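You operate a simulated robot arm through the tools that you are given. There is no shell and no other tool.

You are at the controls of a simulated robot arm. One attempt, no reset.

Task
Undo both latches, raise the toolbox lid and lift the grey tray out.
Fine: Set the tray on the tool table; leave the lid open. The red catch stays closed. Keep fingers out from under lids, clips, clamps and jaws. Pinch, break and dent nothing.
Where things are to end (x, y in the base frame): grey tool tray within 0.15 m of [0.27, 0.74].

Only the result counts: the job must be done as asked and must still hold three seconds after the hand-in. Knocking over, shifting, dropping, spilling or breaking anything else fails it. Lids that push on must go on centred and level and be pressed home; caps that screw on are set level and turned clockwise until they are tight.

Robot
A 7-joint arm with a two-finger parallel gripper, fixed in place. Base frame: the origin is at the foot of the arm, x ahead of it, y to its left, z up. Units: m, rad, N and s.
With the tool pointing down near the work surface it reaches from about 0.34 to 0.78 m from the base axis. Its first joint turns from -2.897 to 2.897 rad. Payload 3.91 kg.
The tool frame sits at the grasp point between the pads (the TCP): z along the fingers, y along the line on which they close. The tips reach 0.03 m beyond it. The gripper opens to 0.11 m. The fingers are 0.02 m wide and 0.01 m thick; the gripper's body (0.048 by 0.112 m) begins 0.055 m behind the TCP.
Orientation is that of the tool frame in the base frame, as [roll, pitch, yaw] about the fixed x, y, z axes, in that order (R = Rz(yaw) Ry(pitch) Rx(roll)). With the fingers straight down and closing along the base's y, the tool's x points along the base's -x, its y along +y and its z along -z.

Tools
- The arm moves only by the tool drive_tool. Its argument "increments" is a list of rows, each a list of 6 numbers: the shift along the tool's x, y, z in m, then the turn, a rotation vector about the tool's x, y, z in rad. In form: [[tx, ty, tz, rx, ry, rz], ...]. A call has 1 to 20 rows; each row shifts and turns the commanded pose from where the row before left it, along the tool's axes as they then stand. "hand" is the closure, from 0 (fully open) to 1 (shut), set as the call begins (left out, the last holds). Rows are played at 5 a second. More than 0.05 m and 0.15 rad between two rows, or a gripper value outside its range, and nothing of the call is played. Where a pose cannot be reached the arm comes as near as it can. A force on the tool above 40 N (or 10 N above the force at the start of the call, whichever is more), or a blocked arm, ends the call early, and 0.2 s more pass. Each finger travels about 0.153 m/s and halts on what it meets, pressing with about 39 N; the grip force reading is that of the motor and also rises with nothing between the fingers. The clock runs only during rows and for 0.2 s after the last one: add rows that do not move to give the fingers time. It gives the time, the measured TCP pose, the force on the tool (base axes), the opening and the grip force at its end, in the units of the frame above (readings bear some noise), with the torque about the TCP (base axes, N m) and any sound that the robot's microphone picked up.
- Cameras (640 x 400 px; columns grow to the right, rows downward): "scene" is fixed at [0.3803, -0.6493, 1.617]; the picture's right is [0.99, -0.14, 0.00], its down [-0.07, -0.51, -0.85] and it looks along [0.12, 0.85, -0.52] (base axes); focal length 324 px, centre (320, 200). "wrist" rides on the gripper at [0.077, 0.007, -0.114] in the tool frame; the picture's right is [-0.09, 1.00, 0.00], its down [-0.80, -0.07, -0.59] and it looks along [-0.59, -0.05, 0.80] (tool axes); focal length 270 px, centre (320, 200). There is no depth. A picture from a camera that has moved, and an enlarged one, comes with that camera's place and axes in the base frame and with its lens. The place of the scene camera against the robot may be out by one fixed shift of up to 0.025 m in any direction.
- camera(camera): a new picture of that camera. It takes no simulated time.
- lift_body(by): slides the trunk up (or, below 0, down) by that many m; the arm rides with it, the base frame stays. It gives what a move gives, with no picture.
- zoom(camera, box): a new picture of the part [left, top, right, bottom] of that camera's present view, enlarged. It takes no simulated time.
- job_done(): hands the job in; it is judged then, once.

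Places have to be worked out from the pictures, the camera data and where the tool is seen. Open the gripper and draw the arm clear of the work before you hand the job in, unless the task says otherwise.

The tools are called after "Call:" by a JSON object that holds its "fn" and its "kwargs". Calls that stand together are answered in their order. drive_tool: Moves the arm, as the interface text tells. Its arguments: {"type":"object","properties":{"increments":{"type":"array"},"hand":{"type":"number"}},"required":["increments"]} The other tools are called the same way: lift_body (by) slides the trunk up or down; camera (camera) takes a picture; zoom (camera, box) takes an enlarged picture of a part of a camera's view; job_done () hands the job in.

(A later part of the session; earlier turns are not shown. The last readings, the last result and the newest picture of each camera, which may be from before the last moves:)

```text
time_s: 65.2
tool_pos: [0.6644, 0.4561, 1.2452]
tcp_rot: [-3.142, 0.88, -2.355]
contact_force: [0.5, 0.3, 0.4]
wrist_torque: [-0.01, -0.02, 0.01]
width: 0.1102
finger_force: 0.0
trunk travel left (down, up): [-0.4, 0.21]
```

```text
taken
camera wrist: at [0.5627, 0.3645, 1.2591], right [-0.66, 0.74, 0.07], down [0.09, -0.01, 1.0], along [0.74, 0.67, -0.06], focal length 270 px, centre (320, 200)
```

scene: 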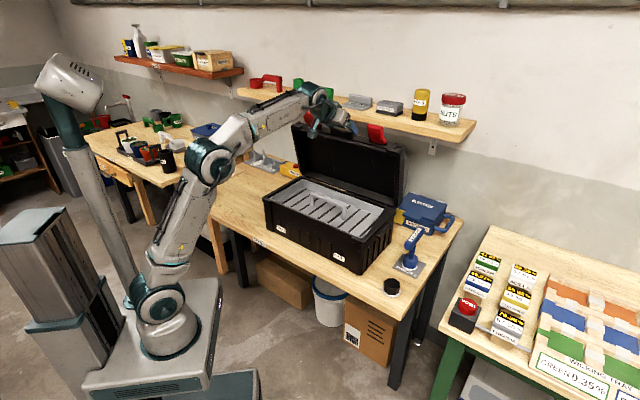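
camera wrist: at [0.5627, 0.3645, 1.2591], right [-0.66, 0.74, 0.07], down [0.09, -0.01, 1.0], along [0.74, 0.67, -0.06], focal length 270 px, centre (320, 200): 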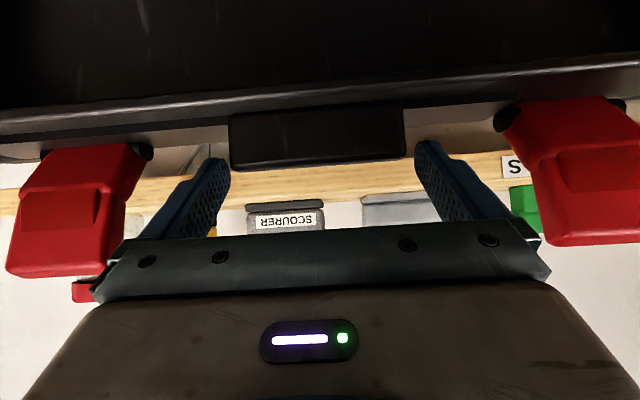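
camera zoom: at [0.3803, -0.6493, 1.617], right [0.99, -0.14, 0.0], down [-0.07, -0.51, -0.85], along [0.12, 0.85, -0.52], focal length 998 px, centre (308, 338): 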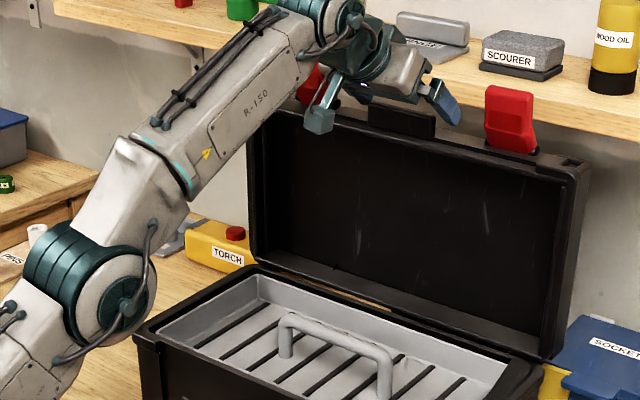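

The lid stays open on its own. I'll back the fingers off the tab along the tool axis (back and up), then turn the tool vertical.

Call:
{"fn": "drive_tool", "kwargs": {"increments": [[0, 0, -0.03, 0, 0, 0], [0, 0, -0.04, 0, 0, 0], [0, 0, -0.04, 0, 0, 0], [0.01, 0, -0.03, 0, 0, 0], [0.02, 0, -0.02, 0, 0.12, 0], [0.02, 0, -0.01, 0, 0.12, 0], [0, 0, 0, 0, 0.13, 0], [0, 0, 0, 0, 0.13, 0], [0, 0, 0, 0, 0.13, 0], [0, 0, 0, 0, 0.13, 0], [0, 0, 0, 0, 0.12, 0], [0, 0, 0, 0, 0, 0]]}}

Call:
{"fn": "camera", "kwargs": {"camera": "wrist"}}

Call:
{"fn": "camera", "kwargs": {"camera": "scene"}}

```text
time_s: 67.8
tool_pos: [0.4918, 0.3045, 1.2876]
tcp_rot: [-3.141, 0.16, -2.355]
contact_force: [-0.1, 1.0, 0.0]
wrist_torque: [-0.03, 0.02, -0.01]
width: 0.11
finger_force: 0.1
out of reach, approached as far as the arm can: row 7, 8, 9, 10, 11
trunk travel left (down, up): [-0.4, 0.21]
```

```text
taken
camera wrist: at [0.4209, 0.2434, 1.3877], right [-0.64, 0.76, 0.01], down [0.54, 0.44, 0.71], along [0.54, 0.47, -0.7], focal length 270 px, centre (320, 200)
```

wrist: 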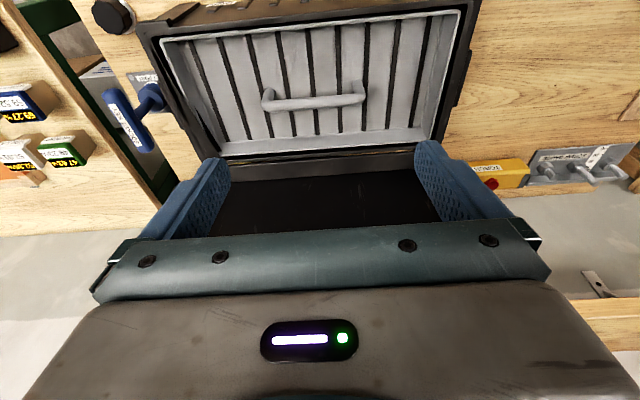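

```text
taken
```

scene: 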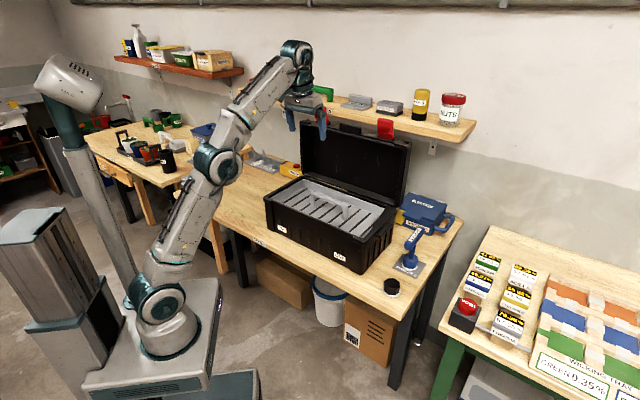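

The tray and its bail handle are clearly visible; the handle bar runs along the box's length, so I need the fingers to close across it. I'll lower slightly, level the tool and yaw 90°.

Call:
{"fn": "drive_tool", "kwargs": {"increments": [[0, 0, 0.04, 0, 0, 0], [0, 0, 0.04, 0, 0.08, 0], [0, 0, 0, 0, 0.08, 0], [0, 0, 0, 0, 0, -0.131], [0, 0, 0, 0, 0, -0.131], [0, 0, 0, 0, 0, -0.131], [0, 0, 0, 0, 0, -0.131], [0, 0, 0, 0, 0, -0.131], [0, 0, 0, 0, 0, -0.131], [0, 0, 0, 0, 0, -0.131], [0, 0, 0, 0, 0, -0.131], [0, 0, 0, 0, 0, -0.131], [0, 0, 0, 0, 0, -0.131], [0, 0, 0, 0, 0, -0.131], [0, 0, 0, 0, 0, -0.131], [0, 0, 0, 0, 0, 0]]}}

Call:
{"fn": "camera", "kwargs": {"camera": "wrist"}}

Call:
{"fn": "camera", "kwargs": {"camera": "scene"}}

```text
time_s: 71.2
tool_pos: [0.5016, 0.3119, 1.2076]
tcp_rot: [-3.141, 0.001, -0.779]
contact_force: [0.5, -0.2, 0.7]
wrist_torque: [0.02, 0.01, 0.02]
width: 0.1101
finger_force: 0.1
trunk travel left (down, up): [-0.4, 0.21]
```

```text
taken
camera wrist: at [0.5515, 0.2546, 1.3229], right [-0.76, -0.65, 0.0], down [-0.52, 0.61, 0.6], along [-0.38, 0.46, -0.8], focal length 270 px, centre (320, 200)
```

wrist: 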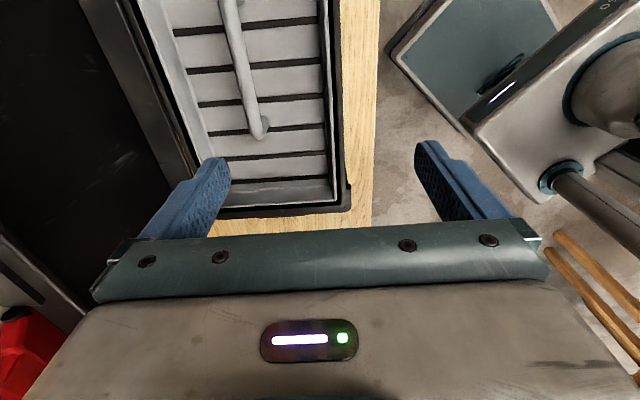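

```text
taken
```

scene: 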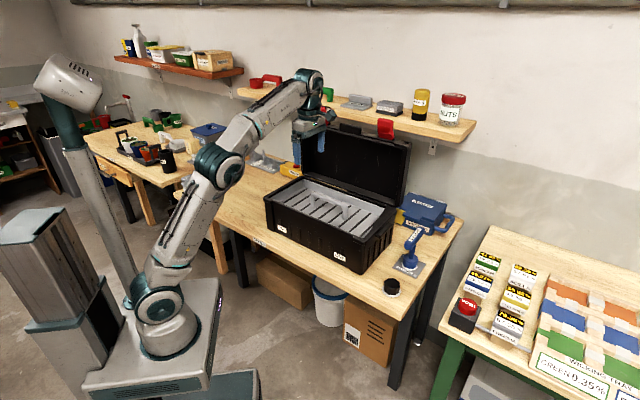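

Yaw is now aligned (closing across the bar). Let me zoom in for details of the handle to measure its height.

Call:
{"fn": "zoom", "kwargs": {"camera": "wrist", "box": [150, 0, 390, 150]}}

Call:
{"fn": "zoom", "kwargs": {"camera": "scene", "box": [256, 160, 416, 260]}}

```text
2.67 times, centred on (270, 75) of wrist
camera zoom: at [0.5515, 0.2546, 1.3229], right [-0.76, -0.65, 0.0], down [-0.52, 0.61, 0.6], along [-0.38, 0.46, -0.8], focal length 721 px, centre (453, 533)
```

zoom: 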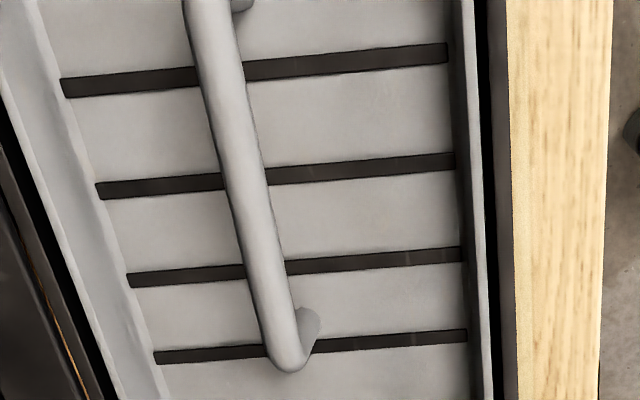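

```text
4.00 times, centred on (336, 210) of scene
camera zoom: at [0.3803, -0.6493, 1.617], right [0.99, -0.14, 0.0], down [-0.07, -0.51, -0.85], along [0.12, 0.85, -0.52], focal length 1298 px, centre (256, 160)
```

zoom: 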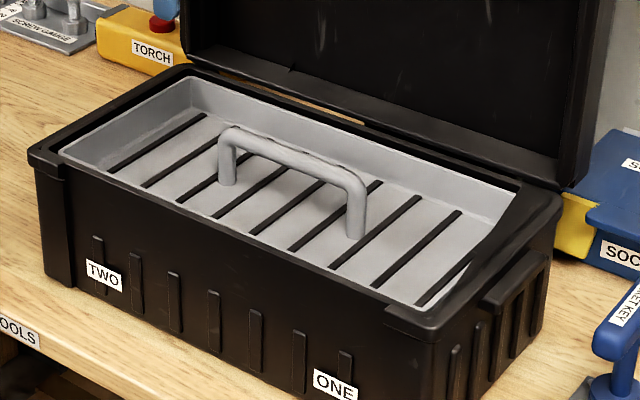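

Triangulating puts the bar at roughly u≈0.67, v≈−0.145, z≈0.955. I'll move above it at a safe height for a closer look.

Call:
{"fn": "drive_tool", "kwargs": {"increments": [[0.003, -0.03, 0.01, 0, 0, 0], [0.004, -0.03, 0.03, 0, 0, 0], [0.004, -0.03, 0.04, 0, 0, 0], [0, 0, 0, 0, 0, 0]]}}

Call:
{"fn": "camera", "kwargs": {"camera": "wrist"}}

Call:
{"fn": "zoom", "kwargs": {"camera": "scene", "box": [230, 100, 430, 225]}}

```text
refused: row 3 steps farther than a row can; nothing moved
```

```text
taken
camera wrist: at [0.5515, 0.2546, 1.3229], right [-0.76, -0.65, 0.0], down [-0.52, 0.61, 0.6], along [-0.38, 0.46, -0.8], focal length 270 px, centre (320, 200)
```

wrist: 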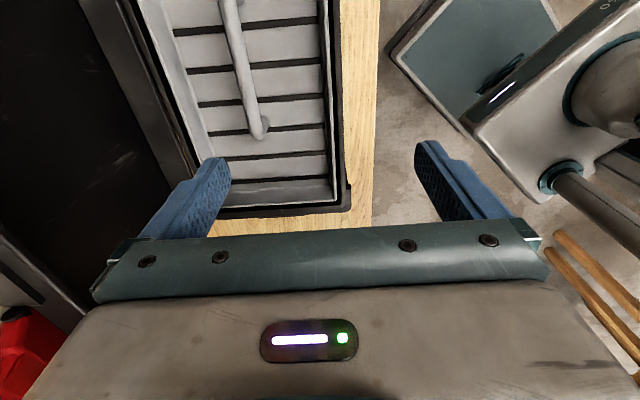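

```text
3.20 times, centred on (330, 162) of scene
camera zoom: at [0.3803, -0.6493, 1.617], right [0.99, -0.14, 0.0], down [-0.07, -0.51, -0.85], along [0.12, 0.85, -0.52], focal length 1038 px, centre (288, 320)
```

zoom: 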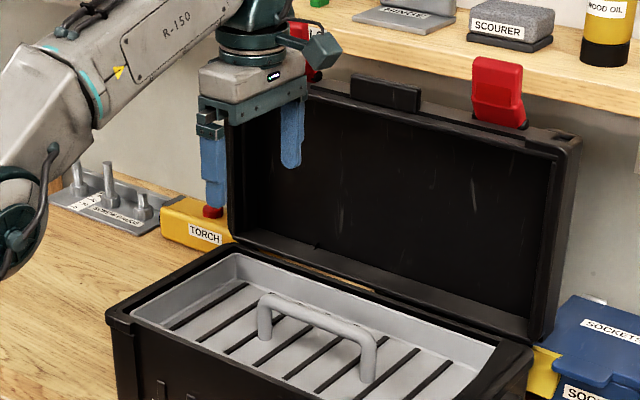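

That step was slightly over the per-row limit, so nothing moved; I'll split it more finely.

Call:
{"fn": "drive_tool", "kwargs": {"increments": [[0.002, -0.022, 0.01, 0, 0, 0], [0.003, -0.023, 0.02, 0, 0, 0], [0.003, -0.023, 0.025, 0, 0, 0], [0.003, -0.022, 0.025, 0, 0, 0], [0, 0, 0.02, 0, 0, 0], [0, 0, 0, 0, 0, 0]]}}

Call:
{"fn": "camera", "kwargs": {"camera": "wrist"}}

Call:
{"fn": "zoom", "kwargs": {"camera": "scene", "box": [230, 100, 430, 225]}}

```text
time_s: 72.6
tool_pos: [0.5726, 0.3694, 1.108]
tcp_rot: [-3.137, 0.001, -0.782]
contact_force: [-0.2, 0.0, -0.5]
wrist_torque: [-0.01, -0.04, -0.01]
width: 0.1099
finger_force: 0.1
trunk travel left (down, up): [-0.4, 0.21]
```

```text
taken
camera wrist: at [0.6227, 0.3113, 1.2216], right [-0.76, -0.65, 0.0], down [-0.52, 0.61, 0.6], along [-0.38, 0.46, -0.8], focal length 270 px, centre (320, 200)
```

wrist: 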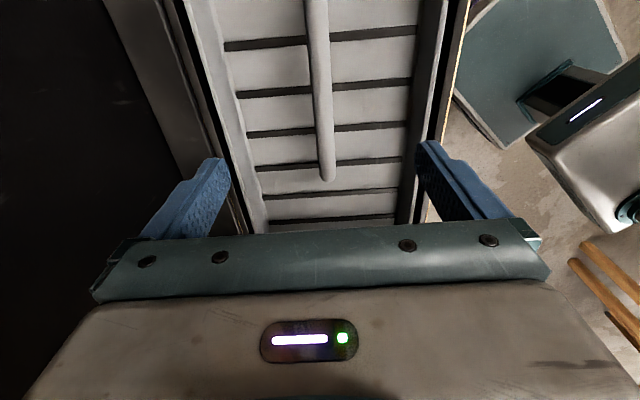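

```text
3.20 times, centred on (330, 162) of scene
camera zoom: at [0.3803, -0.6493, 1.617], right [0.99, -0.14, 0.0], down [-0.07, -0.51, -0.85], along [0.12, 0.85, -0.52], focal length 1038 px, centre (288, 320)
```

zoom: 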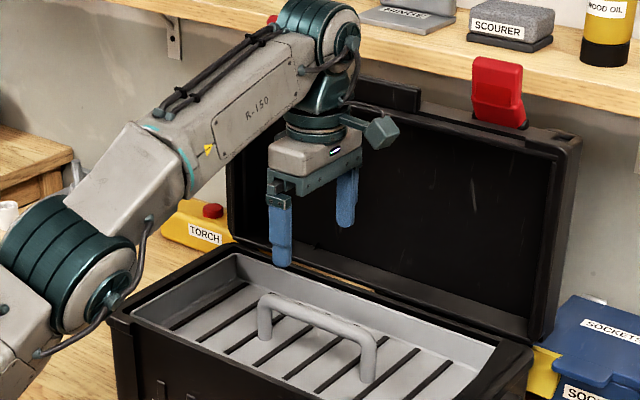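

The bar is nearly under the tool axis. A zoom will give a precise lateral offset.

Call:
{"fn": "zoom", "kwargs": {"camera": "wrist", "box": [224, 30, 416, 190]}}

```text
2.50 times, centred on (320, 110) of wrist
camera zoom: at [0.6227, 0.3113, 1.2216], right [-0.76, -0.65, 0.0], down [-0.52, 0.61, 0.6], along [-0.38, 0.46, -0.8], focal length 676 px, centre (320, 425)
```

zoom: 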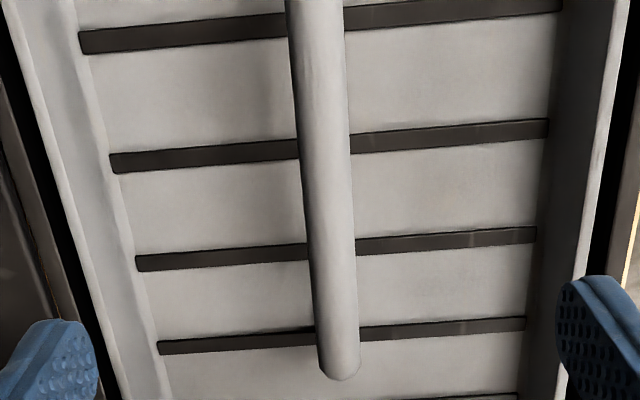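

The bar centre is ~2.6 mm toward −u from the tool axis. I'll correct that and lower the open fingers around the bar.

Call:
{"fn": "drive_tool", "kwargs": {"increments": [[0, 0.0026, 0.03, 0, 0, 0], [0, 0, 0.04, 0, 0, 0], [0, 0, 0.035, 0, 0, 0], [0, 0, 0.025, 0, 0, 0], [0, 0, 0, 0, 0, 0]]}}

Call:
{"fn": "camera", "kwargs": {"camera": "wrist"}}

Call:
{"fn": "zoom", "kwargs": {"camera": "scene", "box": [256, 140, 416, 240]}}

```text
time_s: 73.8
tool_pos: [0.5713, 0.3653, 0.9778]
tcp_rot: [-3.139, 0.001, -0.782]
contact_force: [-0.2, 0.2, -0.6]
wrist_torque: [-0.01, 0.0, -0.02]
width: 0.1099
finger_force: 0.1
trunk travel left (down, up): [-0.4, 0.21]
```

```text
taken
camera wrist: at [0.621, 0.3067, 1.0919], right [-0.76, -0.64, 0.0], down [-0.52, 0.61, 0.6], along [-0.38, 0.46, -0.8], focal length 270 px, centre (320, 200)
```

wrist: 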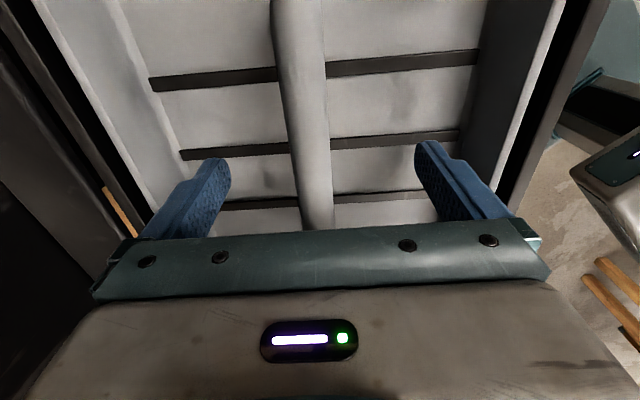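

```text
4.00 times, centred on (336, 190) of scene
camera zoom: at [0.3803, -0.6493, 1.617], right [0.99, -0.14, 0.0], down [-0.07, -0.51, -0.85], along [0.12, 0.85, -0.52], focal length 1298 px, centre (256, 240)
```

zoom: 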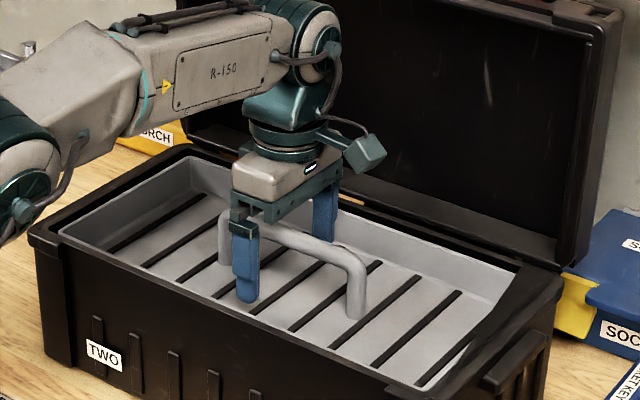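

Fingers are around the bar. I'll zoom to check its height relative to the pads before closing.

Call:
{"fn": "zoom", "kwargs": {"camera": "wrist", "box": [224, 120, 416, 240]}}

Call:
{"fn": "zoom", "kwargs": {"camera": "scene", "box": [296, 175, 376, 225]}}

```text
3.33 times, centred on (320, 180) of wrist
camera zoom: at [0.621, 0.3067, 1.0919], right [-0.76, -0.64, 0.0], down [-0.52, 0.61, 0.6], along [-0.38, 0.46, -0.8], focal length 901 px, centre (320, 267)
```

zoom: 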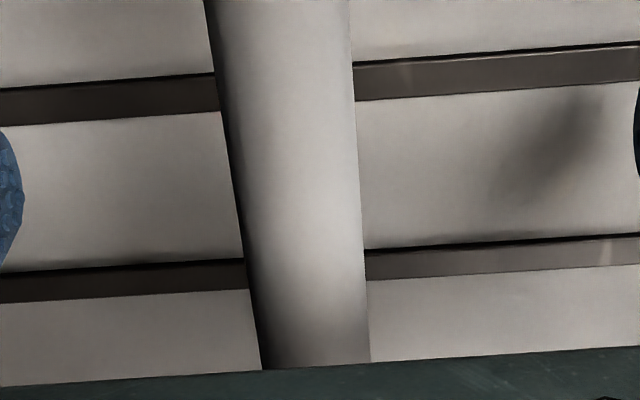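

```text
8.00 times, centred on (336, 200) of scene
camera zoom: at [0.3803, -0.6493, 1.617], right [0.99, -0.14, 0.0], down [-0.07, -0.51, -0.85], along [0.12, 0.85, -0.52], focal length 2596 px, centre (192, 200)
```

zoom: 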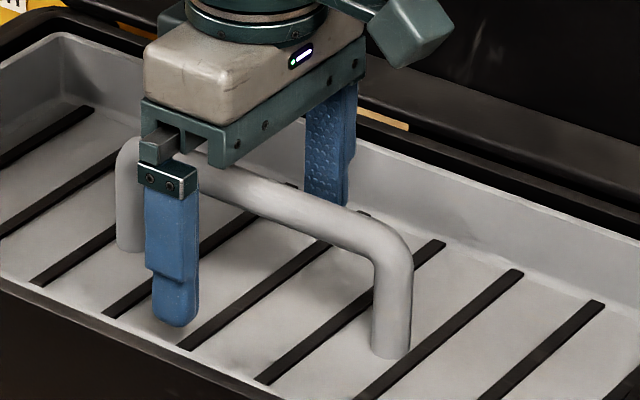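

The scene view suggests the bar is slightly above the pad centre (z≈0.985). I'll raise 8 mm and then close on the bar.

Call:
{"fn": "drive_tool", "kwargs": {"increments": [[0, -0.001, -0.008, 0, 0, 0], [0, 0, 0, 0, 0, 0]]}}

Call:
{"fn": "drive_tool", "kwargs": {"increments": [[0, 0, 0, 0, 0, 0], [0, 0, 0, 0, 0, 0], [0, 0, 0, 0, 0, 0], [0, 0, 0, 0, 0, 0]], "hand": 1}}

Call:
{"fn": "zoom", "kwargs": {"camera": "scene", "box": [296, 175, 376, 225]}}

Call:
{"fn": "camera", "kwargs": {"camera": "wrist"}}

```text
time_s: 74.4
tool_pos: [0.5703, 0.3676, 0.9868]
tcp_rot: [-3.14, 0.001, -0.782]
contact_force: [0.5, 0.2, 0.2]
wrist_torque: [-0.05, -0.02, -0.02]
width: 0.1102
finger_force: 0.1
trunk travel left (down, up): [-0.4, 0.21]
```

```text
time_s: 75.4
tool_pos: [0.5717, 0.3675, 0.9872]
tcp_rot: [-3.14, -0.002, -0.781]
contact_force: [0.1, 0.4, 0.3]
wrist_torque: [0.05, 0.0, -0.17]
width: 0.017
finger_force: 39.2
trunk travel left (down, up): [-0.4, 0.21]
```

```text
8.00 times, centred on (336, 200) of scene
camera zoom: at [0.3803, -0.6493, 1.617], right [0.99, -0.14, 0.0], down [-0.07, -0.51, -0.85], along [0.12, 0.85, -0.52], focal length 2596 px, centre (192, 200)
```

zoom: 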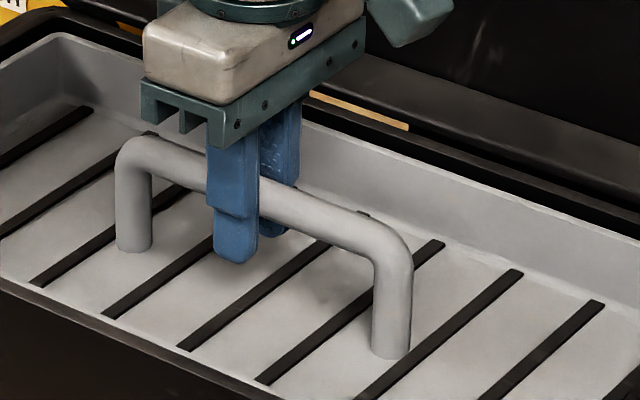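

```text
taken
camera wrist: at [0.6212, 0.309, 1.1008], right [-0.76, -0.64, 0.0], down [-0.52, 0.61, 0.6], along [-0.38, 0.46, -0.8], focal length 270 px, centre (320, 200)
```

wrist: 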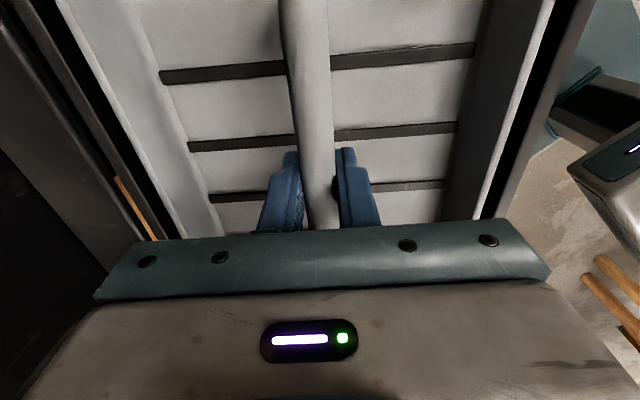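

Firm grip on the bar at 1.7 cm. I'll lift slowly, checking the weight and that the tray comes up level and free of the box.

Call:
{"fn": "drive_tool", "kwargs": {"increments": [[0, 0, -0.005, 0, 0, 0], [0, 0, -0.01, 0, 0, 0], [0, 0, -0.01, 0, 0, 0], [0, 0, 0, 0, 0, 0]]}}

Call:
{"fn": "zoom", "kwargs": {"camera": "scene", "box": [246, 150, 406, 250]}}

```text
time_s: 76.4
tool_pos: [0.5724, 0.369, 1.0129]
tcp_rot: [-3.139, 0.0, -0.782]
contact_force: [-0.5, -0.1, -0.8]
wrist_torque: [-0.08, -0.04, -0.02]
width: 0.0171
finger_force: 39.0
trunk travel left (down, up): [-0.4, 0.21]
```

```text
4.00 times, centred on (326, 200) of scene
camera zoom: at [0.3803, -0.6493, 1.617], right [0.99, -0.14, 0.0], down [-0.07, -0.51, -0.85], along [0.12, 0.85, -0.52], focal length 1298 px, centre (296, 200)
```

zoom: 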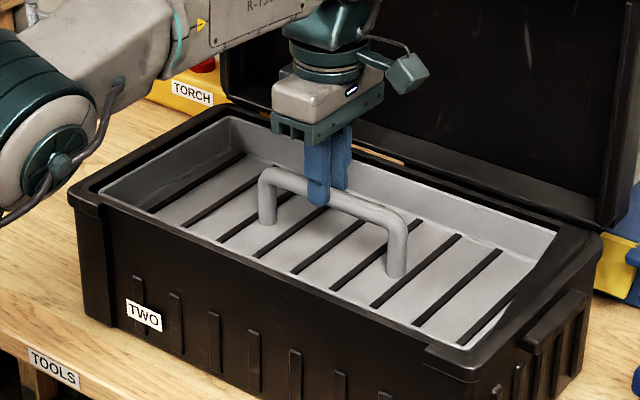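

The reading shows almost no load, so I need to check whether the tray rose or the pads slid up the bar.

Call:
{"fn": "zoom", "kwargs": {"camera": "scene", "box": [296, 165, 376, 215]}}

Call:
{"fn": "camera", "kwargs": {"camera": "wrist"}}

```text
8.00 times, centred on (336, 190) of scene
camera zoom: at [0.3803, -0.6493, 1.617], right [0.99, -0.14, 0.0], down [-0.07, -0.51, -0.85], along [0.12, 0.85, -0.52], focal length 2596 px, centre (192, 280)
```

zoom: 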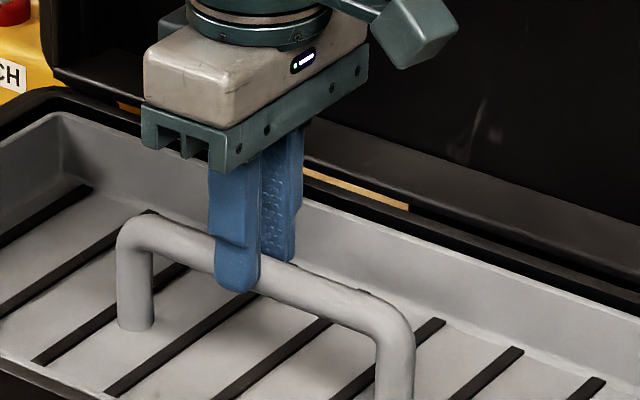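

```text
taken
camera wrist: at [0.622, 0.3106, 1.1272], right [-0.76, -0.65, 0.0], down [-0.52, 0.61, 0.6], along [-0.38, 0.46, -0.8], focal length 270 px, centre (320, 200)
```

wrist: 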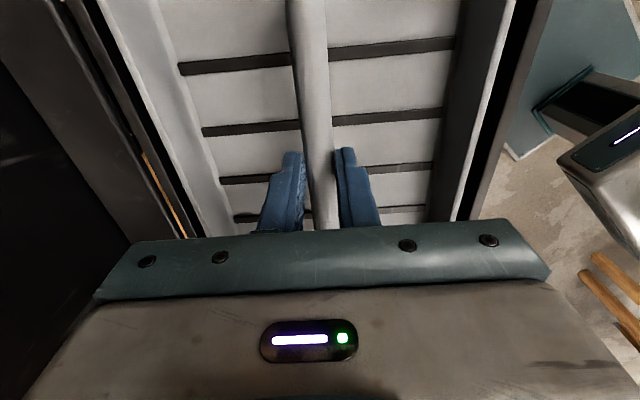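

The pads slid up the bar without lifting the tray. I'll reopen, go down for a deeper hold, and re-grip to test the load in small steps.

Call:
{"fn": "drive_tool", "kwargs": {"increments": [[0, 0, 0, 0, 0, 0], [0, 0, 0, 0, 0, 0], [0, 0, 0.02, 0, 0, 0], [0, 0, 0.02, 0, 0, 0], [0, 0, 0.006, 0, 0, 0], [0, 0, 0, 0, 0, 0]], "hand": 0.5}}

Call:
{"fn": "drive_tool", "kwargs": {"increments": [[0, 0, 0, 0, 0, 0], [0, 0, 0, 0, 0, 0], [0, 0, 0, 0, 0, 0]], "hand": 1}}

Call:
{"fn": "zoom", "kwargs": {"camera": "scene", "box": [296, 175, 376, 225]}}

```text
time_s: 77.8
tool_pos: [0.5711, 0.3687, 0.9671]
tcp_rot: [-3.138, 0.001, -0.78]
contact_force: [0.6, 0.1, 0.5]
wrist_torque: [-0.01, -0.02, 0.02]
width: 0.055
finger_force: 0.0
trunk travel left (down, up): [-0.4, 0.21]
```

```text
time_s: 78.6
tool_pos: [0.5714, 0.369, 0.9665]
tcp_rot: [-3.141, 0.002, -0.781]
contact_force: [-0.6, 0.3, -0.2]
wrist_torque: [-0.05, -0.03, 0.01]
width: 0.0171
finger_force: 39.2
trunk travel left (down, up): [-0.4, 0.21]
```

```text
8.00 times, centred on (336, 200) of scene
camera zoom: at [0.3803, -0.6493, 1.617], right [0.99, -0.14, 0.0], down [-0.07, -0.51, -0.85], along [0.12, 0.85, -0.52], focal length 2596 px, centre (192, 200)
```

zoom: 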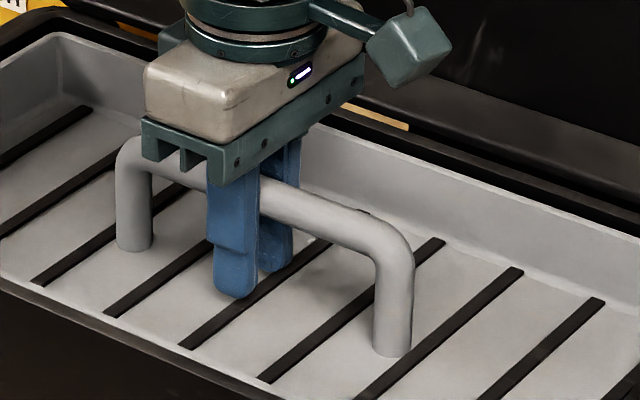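

Re-gripped with the bar deeper in the fingers. Lifting just 4 mm to read the load.

Call:
{"fn": "drive_tool", "kwargs": {"increments": [[0, 0, -0.002, 0, 0, 0], [0, 0, -0.002, 0, 0, 0]]}}

Call:
{"fn": "drive_tool", "kwargs": {"increments": [[0, 0, -0.003, 0, 0, 0], [0, 0, -0.003, 0, 0, 0]]}}

Call:
{"fn": "zoom", "kwargs": {"camera": "scene", "box": [296, 175, 376, 225]}}

```text
time_s: 79.2
tool_pos: [0.5719, 0.3688, 0.9691]
tcp_rot: [-3.14, 0.0, -0.781]
contact_force: [0.2, 0.8, -2.0]
wrist_torque: [0.01, -0.01, 0.01]
width: 0.0172
finger_force: 39.0
trunk travel left (down, up): [-0.4, 0.21]
```

```text
time_s: 79.8
tool_pos: [0.5722, 0.3692, 0.9755]
tcp_rot: [-3.138, -0.001, -0.783]
contact_force: [-0.2, -0.2, -3.2]
wrist_torque: [0.03, 0.01, 0.0]
width: 0.0172
finger_force: 38.8
trunk travel left (down, up): [-0.4, 0.21]
```

```text
8.00 times, centred on (336, 200) of scene
camera zoom: at [0.3803, -0.6493, 1.617], right [0.99, -0.14, 0.0], down [-0.07, -0.51, -0.85], along [0.12, 0.85, -0.52], focal length 2596 px, centre (192, 200)
```

zoom: 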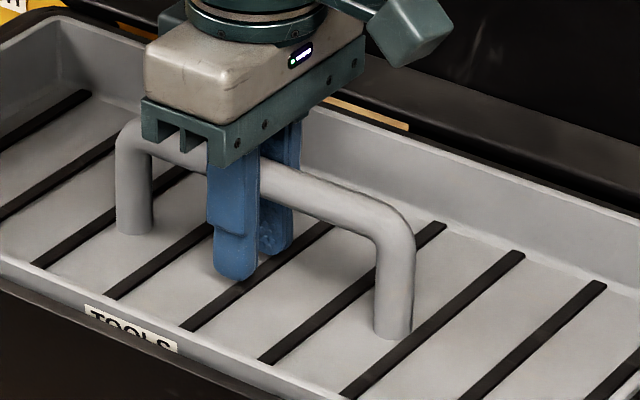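

The tray is now rising (its TOOLS label has appeared above the rim) with only ~3 N of load. I'll keep lifting gently and monitor for slip.

Call:
{"fn": "drive_tool", "kwargs": {"increments": [[0, 0, -0.003, 0, 0, 0], [0, 0, -0.004, 0, 0, 0], [0, 0, -0.005, 0, 0, 0], [0, 0, -0.005, 0, 0, 0], [0, 0, -0.003, 0, 0, 0]]}}

Call:
{"fn": "zoom", "kwargs": {"camera": "scene", "box": [296, 170, 376, 220]}}

Call:
{"fn": "zoom", "kwargs": {"camera": "scene", "box": [246, 150, 406, 250]}}

```text
time_s: 81.0
tool_pos: [0.5722, 0.3705, 0.9954]
tcp_rot: [-3.14, 0.001, -0.782]
contact_force: [0.6, 0.0, -2.6]
wrist_torque: [0.0, 0.02, -0.01]
width: 0.0175
finger_force: 39.0
trunk travel left (down, up): [-0.4, 0.21]
```

```text
8.00 times, centred on (336, 195) of scene
camera zoom: at [0.3803, -0.6493, 1.617], right [0.99, -0.14, 0.0], down [-0.07, -0.51, -0.85], along [0.12, 0.85, -0.52], focal length 2596 px, centre (192, 240)
```

zoom: 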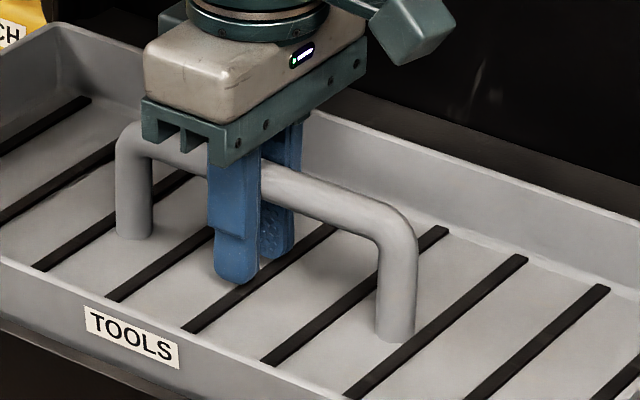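

```text
4.00 times, centred on (326, 200) of scene
camera zoom: at [0.3803, -0.6493, 1.617], right [0.99, -0.14, 0.0], down [-0.07, -0.51, -0.85], along [0.12, 0.85, -0.52], focal length 1298 px, centre (296, 200)
```

zoom: 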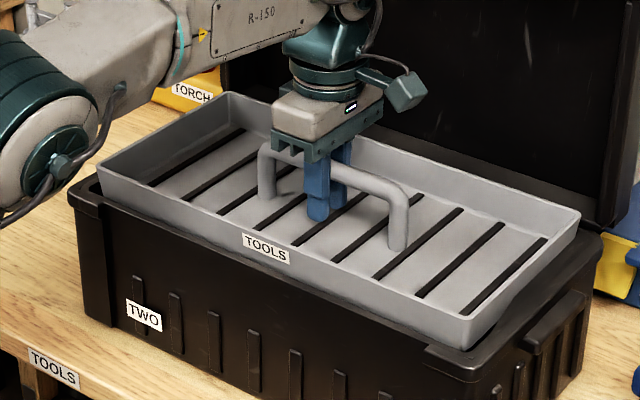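

The tray is lifting level with stable grip. I'll raise it well clear of the box rim.

Call:
{"fn": "drive_tool", "kwargs": {"increments": [[0, 0, -0.01, 0, 0, 0], [0, 0, -0.015, 0, 0, 0], [0, 0, -0.015, 0, 0, 0], [0, 0, -0.015, 0, 0, 0], [0, 0, -0.01, 0, 0, 0], [0, 0, -0.005, 0, 0, 0]]}}

Call:
{"fn": "camera", "kwargs": {"camera": "scene"}}

Call:
{"fn": "zoom", "kwargs": {"camera": "scene", "box": [246, 140, 406, 240]}}

Call:
{"fn": "camera", "kwargs": {"camera": "wrist"}}

```text
time_s: 82.4
tool_pos: [0.5711, 0.3688, 1.0657]
tcp_rot: [-3.14, 0.001, -0.781]
contact_force: [0.2, 0.3, -2.5]
wrist_torque: [-0.02, 0.03, 0.0]
width: 0.0173
finger_force: 38.7
trunk travel left (down, up): [-0.4, 0.21]
```

```text
taken
```

scene: 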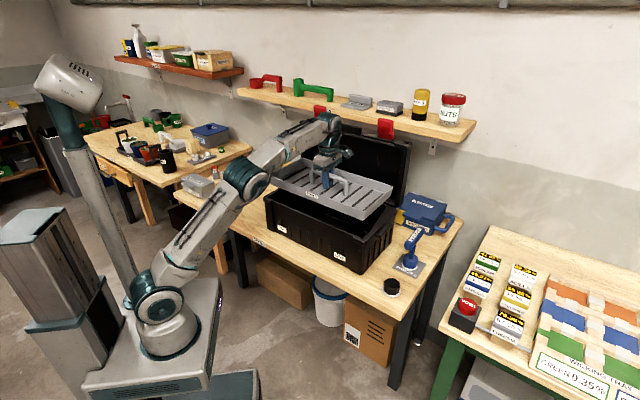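

```text
4.00 times, centred on (326, 190) of scene
camera zoom: at [0.3803, -0.6493, 1.617], right [0.99, -0.14, 0.0], down [-0.07, -0.51, -0.85], along [0.12, 0.85, -0.52], focal length 1298 px, centre (296, 240)
```

zoom: 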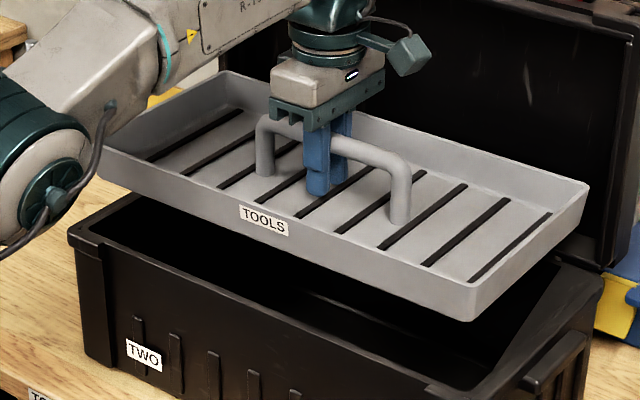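

```text
taken
camera wrist: at [0.6211, 0.3111, 1.1793], right [-0.76, -0.65, 0.0], down [-0.52, 0.61, 0.6], along [-0.38, 0.46, -0.8], focal length 270 px, centre (320, 200)
```

wrist: 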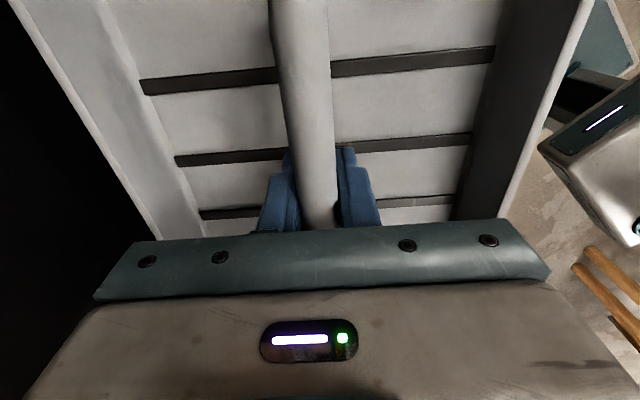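

The tray is fully out of the box. Before moving, let me map the free table area to the left of the toolbox.

Call:
{"fn": "zoom", "kwargs": {"camera": "scene", "box": [160, 140, 320, 240]}}

Call:
{"fn": "zoom", "kwargs": {"camera": "scene", "box": [180, 130, 308, 210]}}

```text
4.00 times, centred on (240, 190) of scene
camera zoom: at [0.3803, -0.6493, 1.617], right [0.99, -0.14, 0.0], down [-0.07, -0.51, -0.85], along [0.12, 0.85, -0.52], focal length 1298 px, centre (640, 240)
```

zoom: 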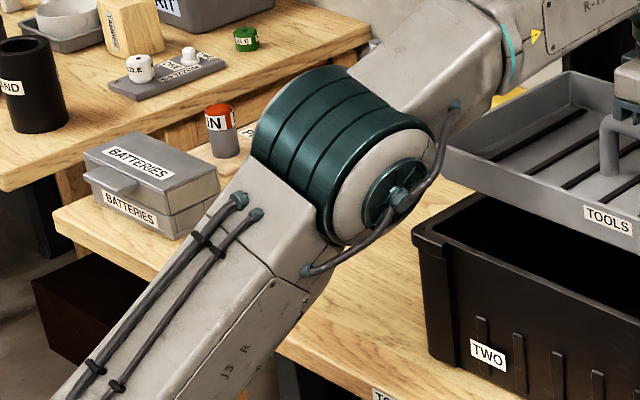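

```text
5.00 times, centred on (244, 170) of scene
camera zoom: at [0.3803, -0.6493, 1.617], right [0.99, -0.14, 0.0], down [-0.07, -0.51, -0.85], along [0.12, 0.85, -0.52], focal length 1622 px, centre (700, 350)
```

zoom: 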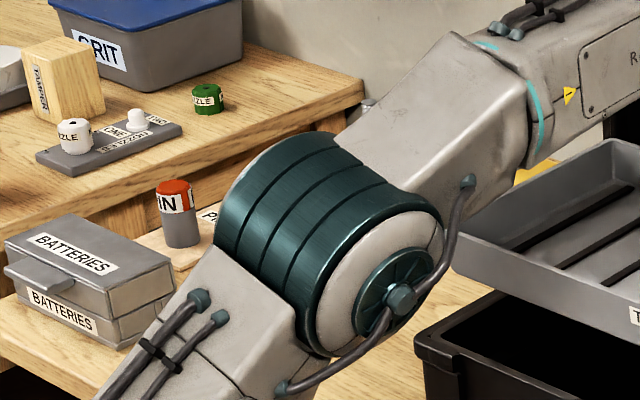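

The free table area left of the box spans roughly u 0.48–0.90, v 0.10–0.47, so the tray fits best turned 90°, centred near (0.286, 0.682), well within tolerance. First I'll ease the tray slightly toward the robot away from the lid and raise the trunk 0.1 m for clearance and reach.

Call:
{"fn": "drive_tool", "kwargs": {"increments": [[0, 0.006, 0, 0, 0, 0], [0, 0.01, 0, 0, 0, 0], [0, 0.006, 0, 0, 0, 0], [0, 0, 0, 0, 0, 0]]}}

Call:
{"fn": "lift_body", "kwargs": {"by": 0.08}}

Call:
{"fn": "zoom", "kwargs": {"camera": "scene", "box": [236, 120, 428, 240]}}

```text
time_s: 83.4
tool_pos: [0.5568, 0.3539, 1.0656]
tcp_rot: [-3.141, 0.004, -0.782]
contact_force: [0.5, -0.3, -2.5]
wrist_torque: [0.02, -0.03, 0.02]
width: 0.0175
finger_force: 38.8
trunk travel left (down, up): [-0.4, 0.21]
```

```text
time_s: 84.6
tool_pos: [0.5577, 0.3538, 1.1462]
tcp_rot: [-3.14, 0.0, -0.782]
contact_force: [-0.1, -0.4, -2.3]
wrist_torque: [0.0, -0.01, -0.01]
width: 0.0171
finger_force: 38.8
trunk travel left (down, up): [-0.48, 0.13]
```

```text
3.33 times, centred on (332, 180) of scene
camera zoom: at [0.3803, -0.6493, 1.617], right [0.99, -0.14, 0.0], down [-0.07, -0.51, -0.85], along [0.12, 0.85, -0.52], focal length 1082 px, centre (280, 267)
```

zoom: 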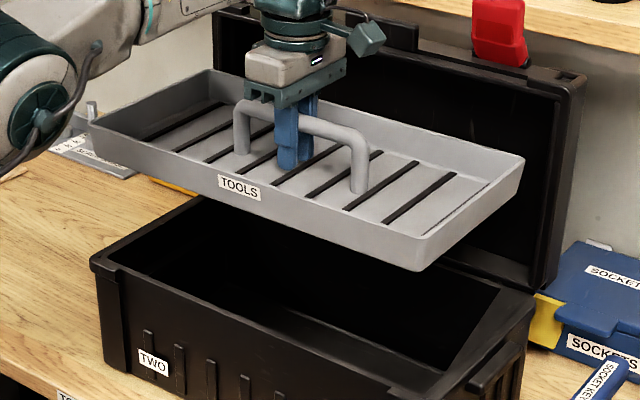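

The tray is hanging level well above the box. I'll carry it left (along +v) in steady small steps.

Call:
{"fn": "drive_tool", "kwargs": {"increments": [[-0.01, 0, 0, 0, 0, 0], [-0.02, 0, 0, 0, 0, 0], [-0.03, 0, 0, 0, 0, 0], [-0.03, 0, 0, 0, 0, 0], [-0.03, 0, 0, 0, 0, 0], [-0.03, 0, 0, 0, 0, 0], [-0.03, 0, 0, 0, 0, 0], [-0.03, 0, 0, 0, 0, 0], [-0.02, 0, 0, 0, 0, 0], [-0.01, 0, 0, 0, 0, 0], [0, 0, 0, 0, 0, 0]]}}

Call:
{"fn": "camera", "kwargs": {"camera": "scene"}}

Call:
{"fn": "camera", "kwargs": {"camera": "wrist"}}

```text
time_s: 87.0
tool_pos: [0.3879, 0.524, 1.1464]
tcp_rot: [-3.141, 0.001, -0.78]
contact_force: [-0.5, 0.4, -2.4]
wrist_torque: [0.04, 0.02, -0.02]
width: 0.0172
finger_force: 39.3
trunk travel left (down, up): [-0.48, 0.13]
```

```text
taken
```

scene: 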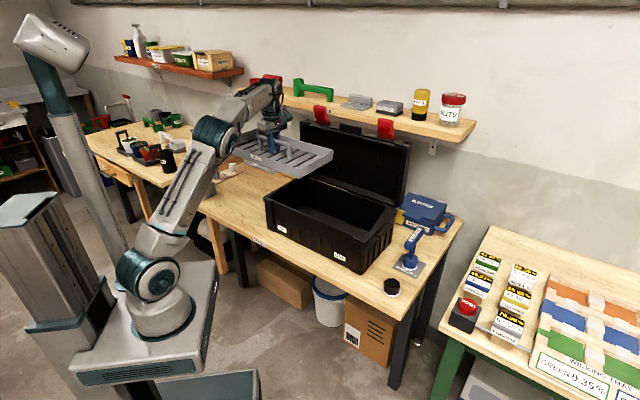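

```text
taken
camera wrist: at [0.4373, 0.4656, 1.2603], right [-0.76, -0.64, 0.0], down [-0.52, 0.61, 0.59], along [-0.38, 0.46, -0.8], focal length 270 px, centre (320, 200)
```

wrist: 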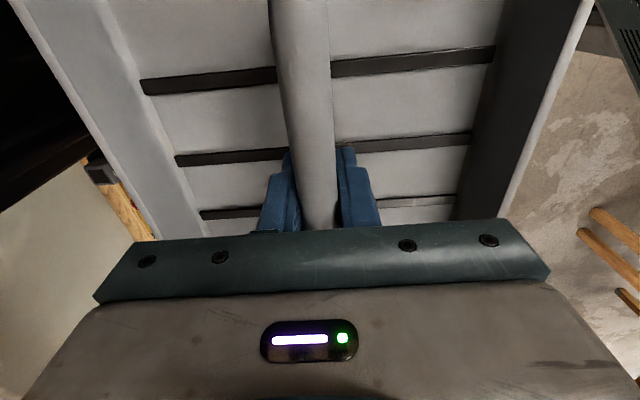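

Smooth so far. Continuing left to about v≈0.30.

Call:
{"fn": "drive_tool", "kwargs": {"increments": [[-0.01, 0, 0, 0, 0, 0], [-0.02, 0, 0, 0, 0, 0], [-0.03, 0, 0, 0, 0, 0], [-0.03, 0, 0, 0, 0, 0], [-0.03, 0, 0, 0, 0, 0], [-0.03, 0, 0, 0, 0, 0], [-0.03, 0, 0, 0, 0, 0], [-0.02, 0, 0, 0, 0, 0], [-0.008, 0, 0, 0, 0, 0], [0, 0, 0, 0, 0, 0]]}}

Call:
{"fn": "camera", "kwargs": {"camera": "scene"}}

Call:
{"fn": "zoom", "kwargs": {"camera": "scene", "box": [150, 70, 342, 230]}}

```text
time_s: 89.2
tool_pos: [0.239, 0.6398, 1.1422]
tcp_rot: [-3.139, 0.0, -0.783]
contact_force: [-0.5, 0.4, -2.4]
wrist_torque: [0.0, 0.03, -0.01]
width: 0.0169
finger_force: 38.6
out of reach, approached as far as the arm can: row 7, 8, 9
trunk travel left (down, up): [-0.48, 0.13]
```

```text
taken
```

scene: 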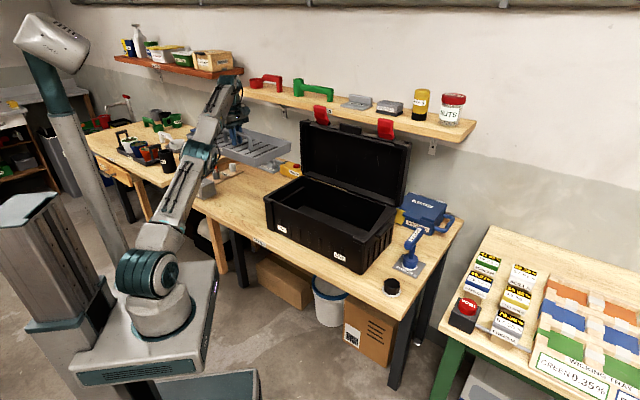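

```text
2.50 times, centred on (246, 150) of scene
camera zoom: at [0.3803, -0.6493, 1.617], right [0.99, -0.14, 0.0], down [-0.07, -0.51, -0.85], along [0.12, 0.85, -0.52], focal length 811 px, centre (505, 325)
```

zoom: 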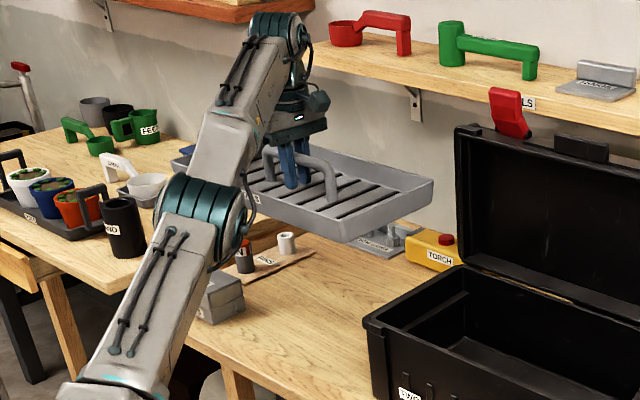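

I hit the reach limit at this height (r≈0.68), with the tray at u≈0.62, v≈0.28. I'll lower a bit to get back within reach, then turn the tray 90° here where it clears the lid corner and everything below.

Call:
{"fn": "drive_tool", "kwargs": {"increments": [[0, 0, 0.015, 0, 0, 0], [0, 0, 0.02, 0, 0, 0], [0, 0, 0.015, 0, 0, 0], [0, 0, 0, 0, 0, 0.06], [0, 0, 0, 0, 0, 0.1], [0, 0, 0, 0, 0, 0.1], [0, 0, 0, 0, 0, 0.1], [0, 0, 0, 0, 0, 0.1], [0, 0, 0, 0, 0, 0.1], [0, 0, 0, 0, 0, 0.1], [0, 0, 0, 0, 0, 0.1], [0, 0, 0, 0, 0, 0], [0, 0, 0, 0, 0, 0]]}}

Call:
{"fn": "zoom", "kwargs": {"camera": "scene", "box": [150, 70, 342, 230]}}

Call:
{"fn": "camera", "kwargs": {"camera": "wrist"}}

```text
time_s: 92.0
tool_pos: [0.24, 0.6413, 1.0935]
tcp_rot: [-3.14, 0.001, -1.543]
contact_force: [0.3, -0.5, -2.8]
wrist_torque: [0.04, -0.02, 0.01]
width: 0.0171
finger_force: 39.3
trunk travel left (down, up): [-0.48, 0.13]
```

```text
2.50 times, centred on (246, 150) of scene
camera zoom: at [0.3803, -0.6493, 1.617], right [0.99, -0.14, 0.0], down [-0.07, -0.51, -0.85], along [0.12, 0.85, -0.52], focal length 811 px, centre (505, 325)
```

zoom: 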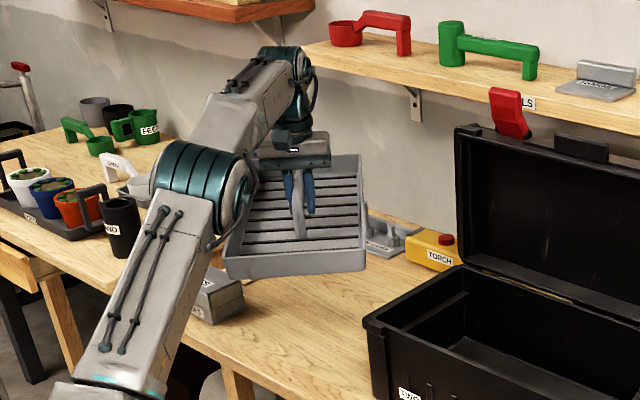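

```text
taken
camera wrist: at [0.2354, 0.5643, 1.207], right [-1.0, 0.06, 0.0], down [0.05, 0.8, 0.6], along [0.04, 0.59, -0.8], focal length 270 px, centre (320, 200)
```

wrist: 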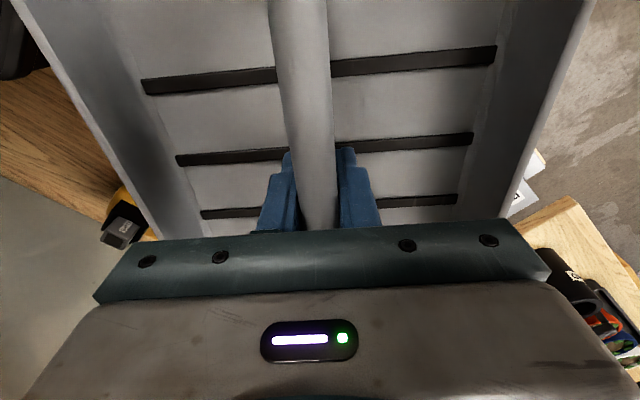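

Halfway through the turn, the tray's near end is getting near the arm's elbow in this view. I'll raise the trunk 0.1 m and lower the tool correspondingly so the elbow sits higher above the tray before finishing the turn.

Call:
{"fn": "lift_body", "kwargs": {"by": 0.1}}

Call:
{"fn": "drive_tool", "kwargs": {"increments": [[0, 0, 0.015, 0, 0, 0], [0, 0, 0.025, 0, 0, 0], [0, 0, 0.025, 0, 0, 0], [0, 0, 0.025, 0, 0, 0], [0, 0, 0.02, 0, 0, 0], [0, 0, 0, 0, 0, 0]]}}

Call:
{"fn": "zoom", "kwargs": {"camera": "scene", "box": [150, 70, 342, 230]}}

```text
time_s: 93.3
tool_pos: [0.2408, 0.6409, 1.1922]
tcp_rot: [-3.141, 0.001, -1.541]
contact_force: [-0.9, 0.1, -1.7]
wrist_torque: [0.0, 0.01, -0.01]
width: 0.0172
finger_force: 39.0
trunk travel left (down, up): [-0.58, 0.03]
```

```text
time_s: 94.7
tool_pos: [0.2397, 0.6404, 1.0817]
tcp_rot: [-3.14, 0.001, -1.542]
contact_force: [-0.8, 0.9, -2.9]
wrist_torque: [0.0, 0.01, 0.0]
width: 0.0171
finger_force: 38.9
trunk travel left (down, up): [-0.58, 0.03]
```

```text
2.50 times, centred on (246, 150) of scene
camera zoom: at [0.3803, -0.6493, 1.617], right [0.99, -0.14, 0.0], down [-0.07, -0.51, -0.85], along [0.12, 0.85, -0.52], focal length 811 px, centre (505, 325)
```

zoom: 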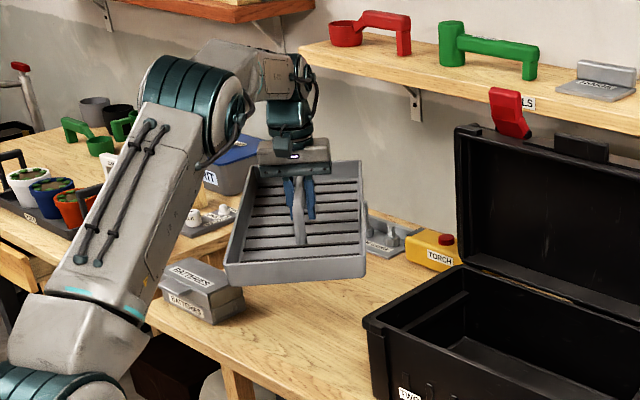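

The elbow is now well above the tray. Finishing the 90° turn.

Call:
{"fn": "drive_tool", "kwargs": {"increments": [[0, 0, 0, 0, 0, 0.06], [0, 0, 0, 0, 0, 0.1], [0, 0, 0, 0, 0, 0.1], [0, 0, 0, 0, 0, 0.1], [0, 0, 0, 0, 0, 0.1], [0, 0, 0, 0, 0, 0.1], [0, 0, 0, 0, 0, 0.1], [0, 0, 0, 0, 0, 0.1], [0, 0, 0, 0, 0, 0.054], [0, 0, 0, 0, 0, 0], [0, 0, 0, 0, 0, 0]]}}

Call:
{"fn": "zoom", "kwargs": {"camera": "scene", "box": [150, 70, 342, 230]}}

Call:
{"fn": "camera", "kwargs": {"camera": "wrist"}}

```text
time_s: 97.1
tool_pos: [0.24, 0.6407, 1.084]
tcp_rot: [-3.141, 0.002, -2.357]
contact_force: [0.3, 0.3, -2.5]
wrist_torque: [0.04, 0.03, 0.0]
width: 0.0173
finger_force: 38.5
trunk travel left (down, up): [-0.58, 0.03]
```

```text
2.50 times, centred on (246, 150) of scene
camera zoom: at [0.3803, -0.6493, 1.617], right [0.99, -0.14, 0.0], down [-0.07, -0.51, -0.85], along [0.12, 0.85, -0.52], focal length 811 px, centre (505, 325)
```

zoom: 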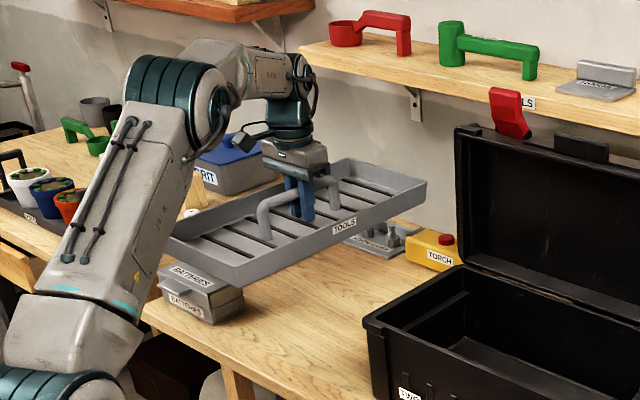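

```text
taken
camera wrist: at [0.1804, 0.592, 1.1972], right [-0.64, 0.77, 0.0], down [0.62, 0.52, 0.6], along [0.46, 0.38, -0.8], focal length 270 px, centre (320, 200)
```

wrist: 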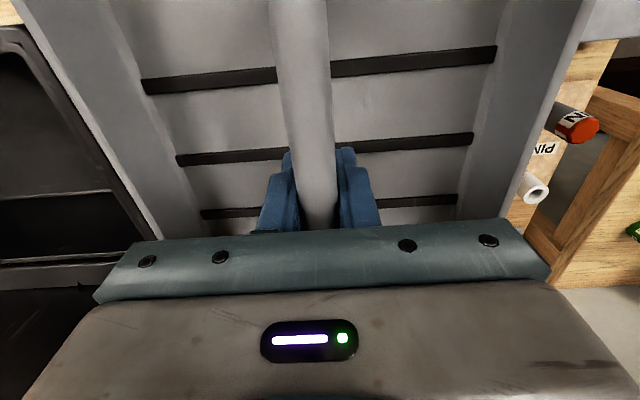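

The tray is now aligned along the table's depth. I'll lower it partway and then move it out to u≈0.69 over the clear patch of table.

Call:
{"fn": "drive_tool", "kwargs": {"increments": [[0, 0, 0.01, 0, 0, 0], [0, 0, 0.02, 0, 0, 0], [0, 0, 0.025, 0, 0, 0], [0, 0, 0.02, 0, 0, 0], [0, 0, 0.01, 0, 0, 0], [-0.01, 0, 0, 0, 0, 0], [-0.02, 0, 0, 0, 0, 0], [-0.02, 0, 0, 0, 0, 0], [-0.015, 0, 0, 0, 0, 0], [-0.007, 0, 0, 0, 0, 0], [0, 0, 0, 0, 0, 0]]}}

Call:
{"fn": "zoom", "kwargs": {"camera": "scene", "box": [150, 90, 342, 210]}}

Call:
{"fn": "camera", "kwargs": {"camera": "wrist"}}

```text
time_s: 99.5
tool_pos: [0.2906, 0.6919, 0.9979]
tcp_rot: [-3.141, 0.003, -2.356]
contact_force: [0.4, -0.2, -1.7]
wrist_torque: [-0.01, -0.01, 0.02]
width: 0.0174
finger_force: 38.8
trunk travel left (down, up): [-0.58, 0.03]
```

```text
3.33 times, centred on (246, 150) of scene
camera zoom: at [0.3803, -0.6493, 1.617], right [0.99, -0.14, 0.0], down [-0.07, -0.51, -0.85], along [0.12, 0.85, -0.52], focal length 1082 px, centre (567, 367)
```

zoom: 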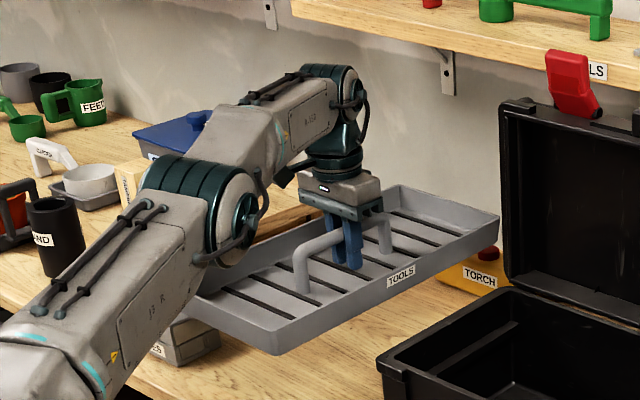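

```text
taken
camera wrist: at [0.2319, 0.6436, 1.1122], right [-0.64, 0.77, 0.0], down [0.62, 0.52, 0.6], along [0.46, 0.38, -0.8], focal length 270 px, centre (320, 200)
```

wrist: 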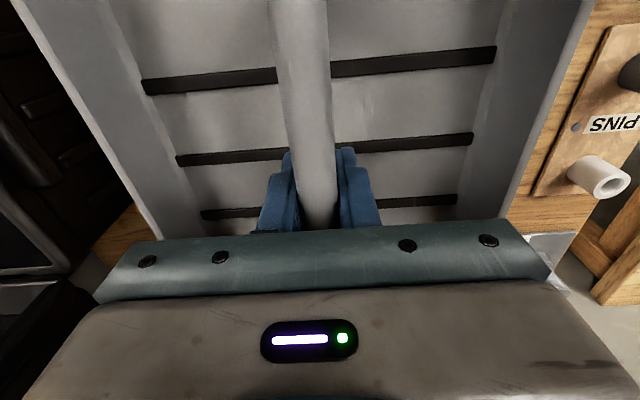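

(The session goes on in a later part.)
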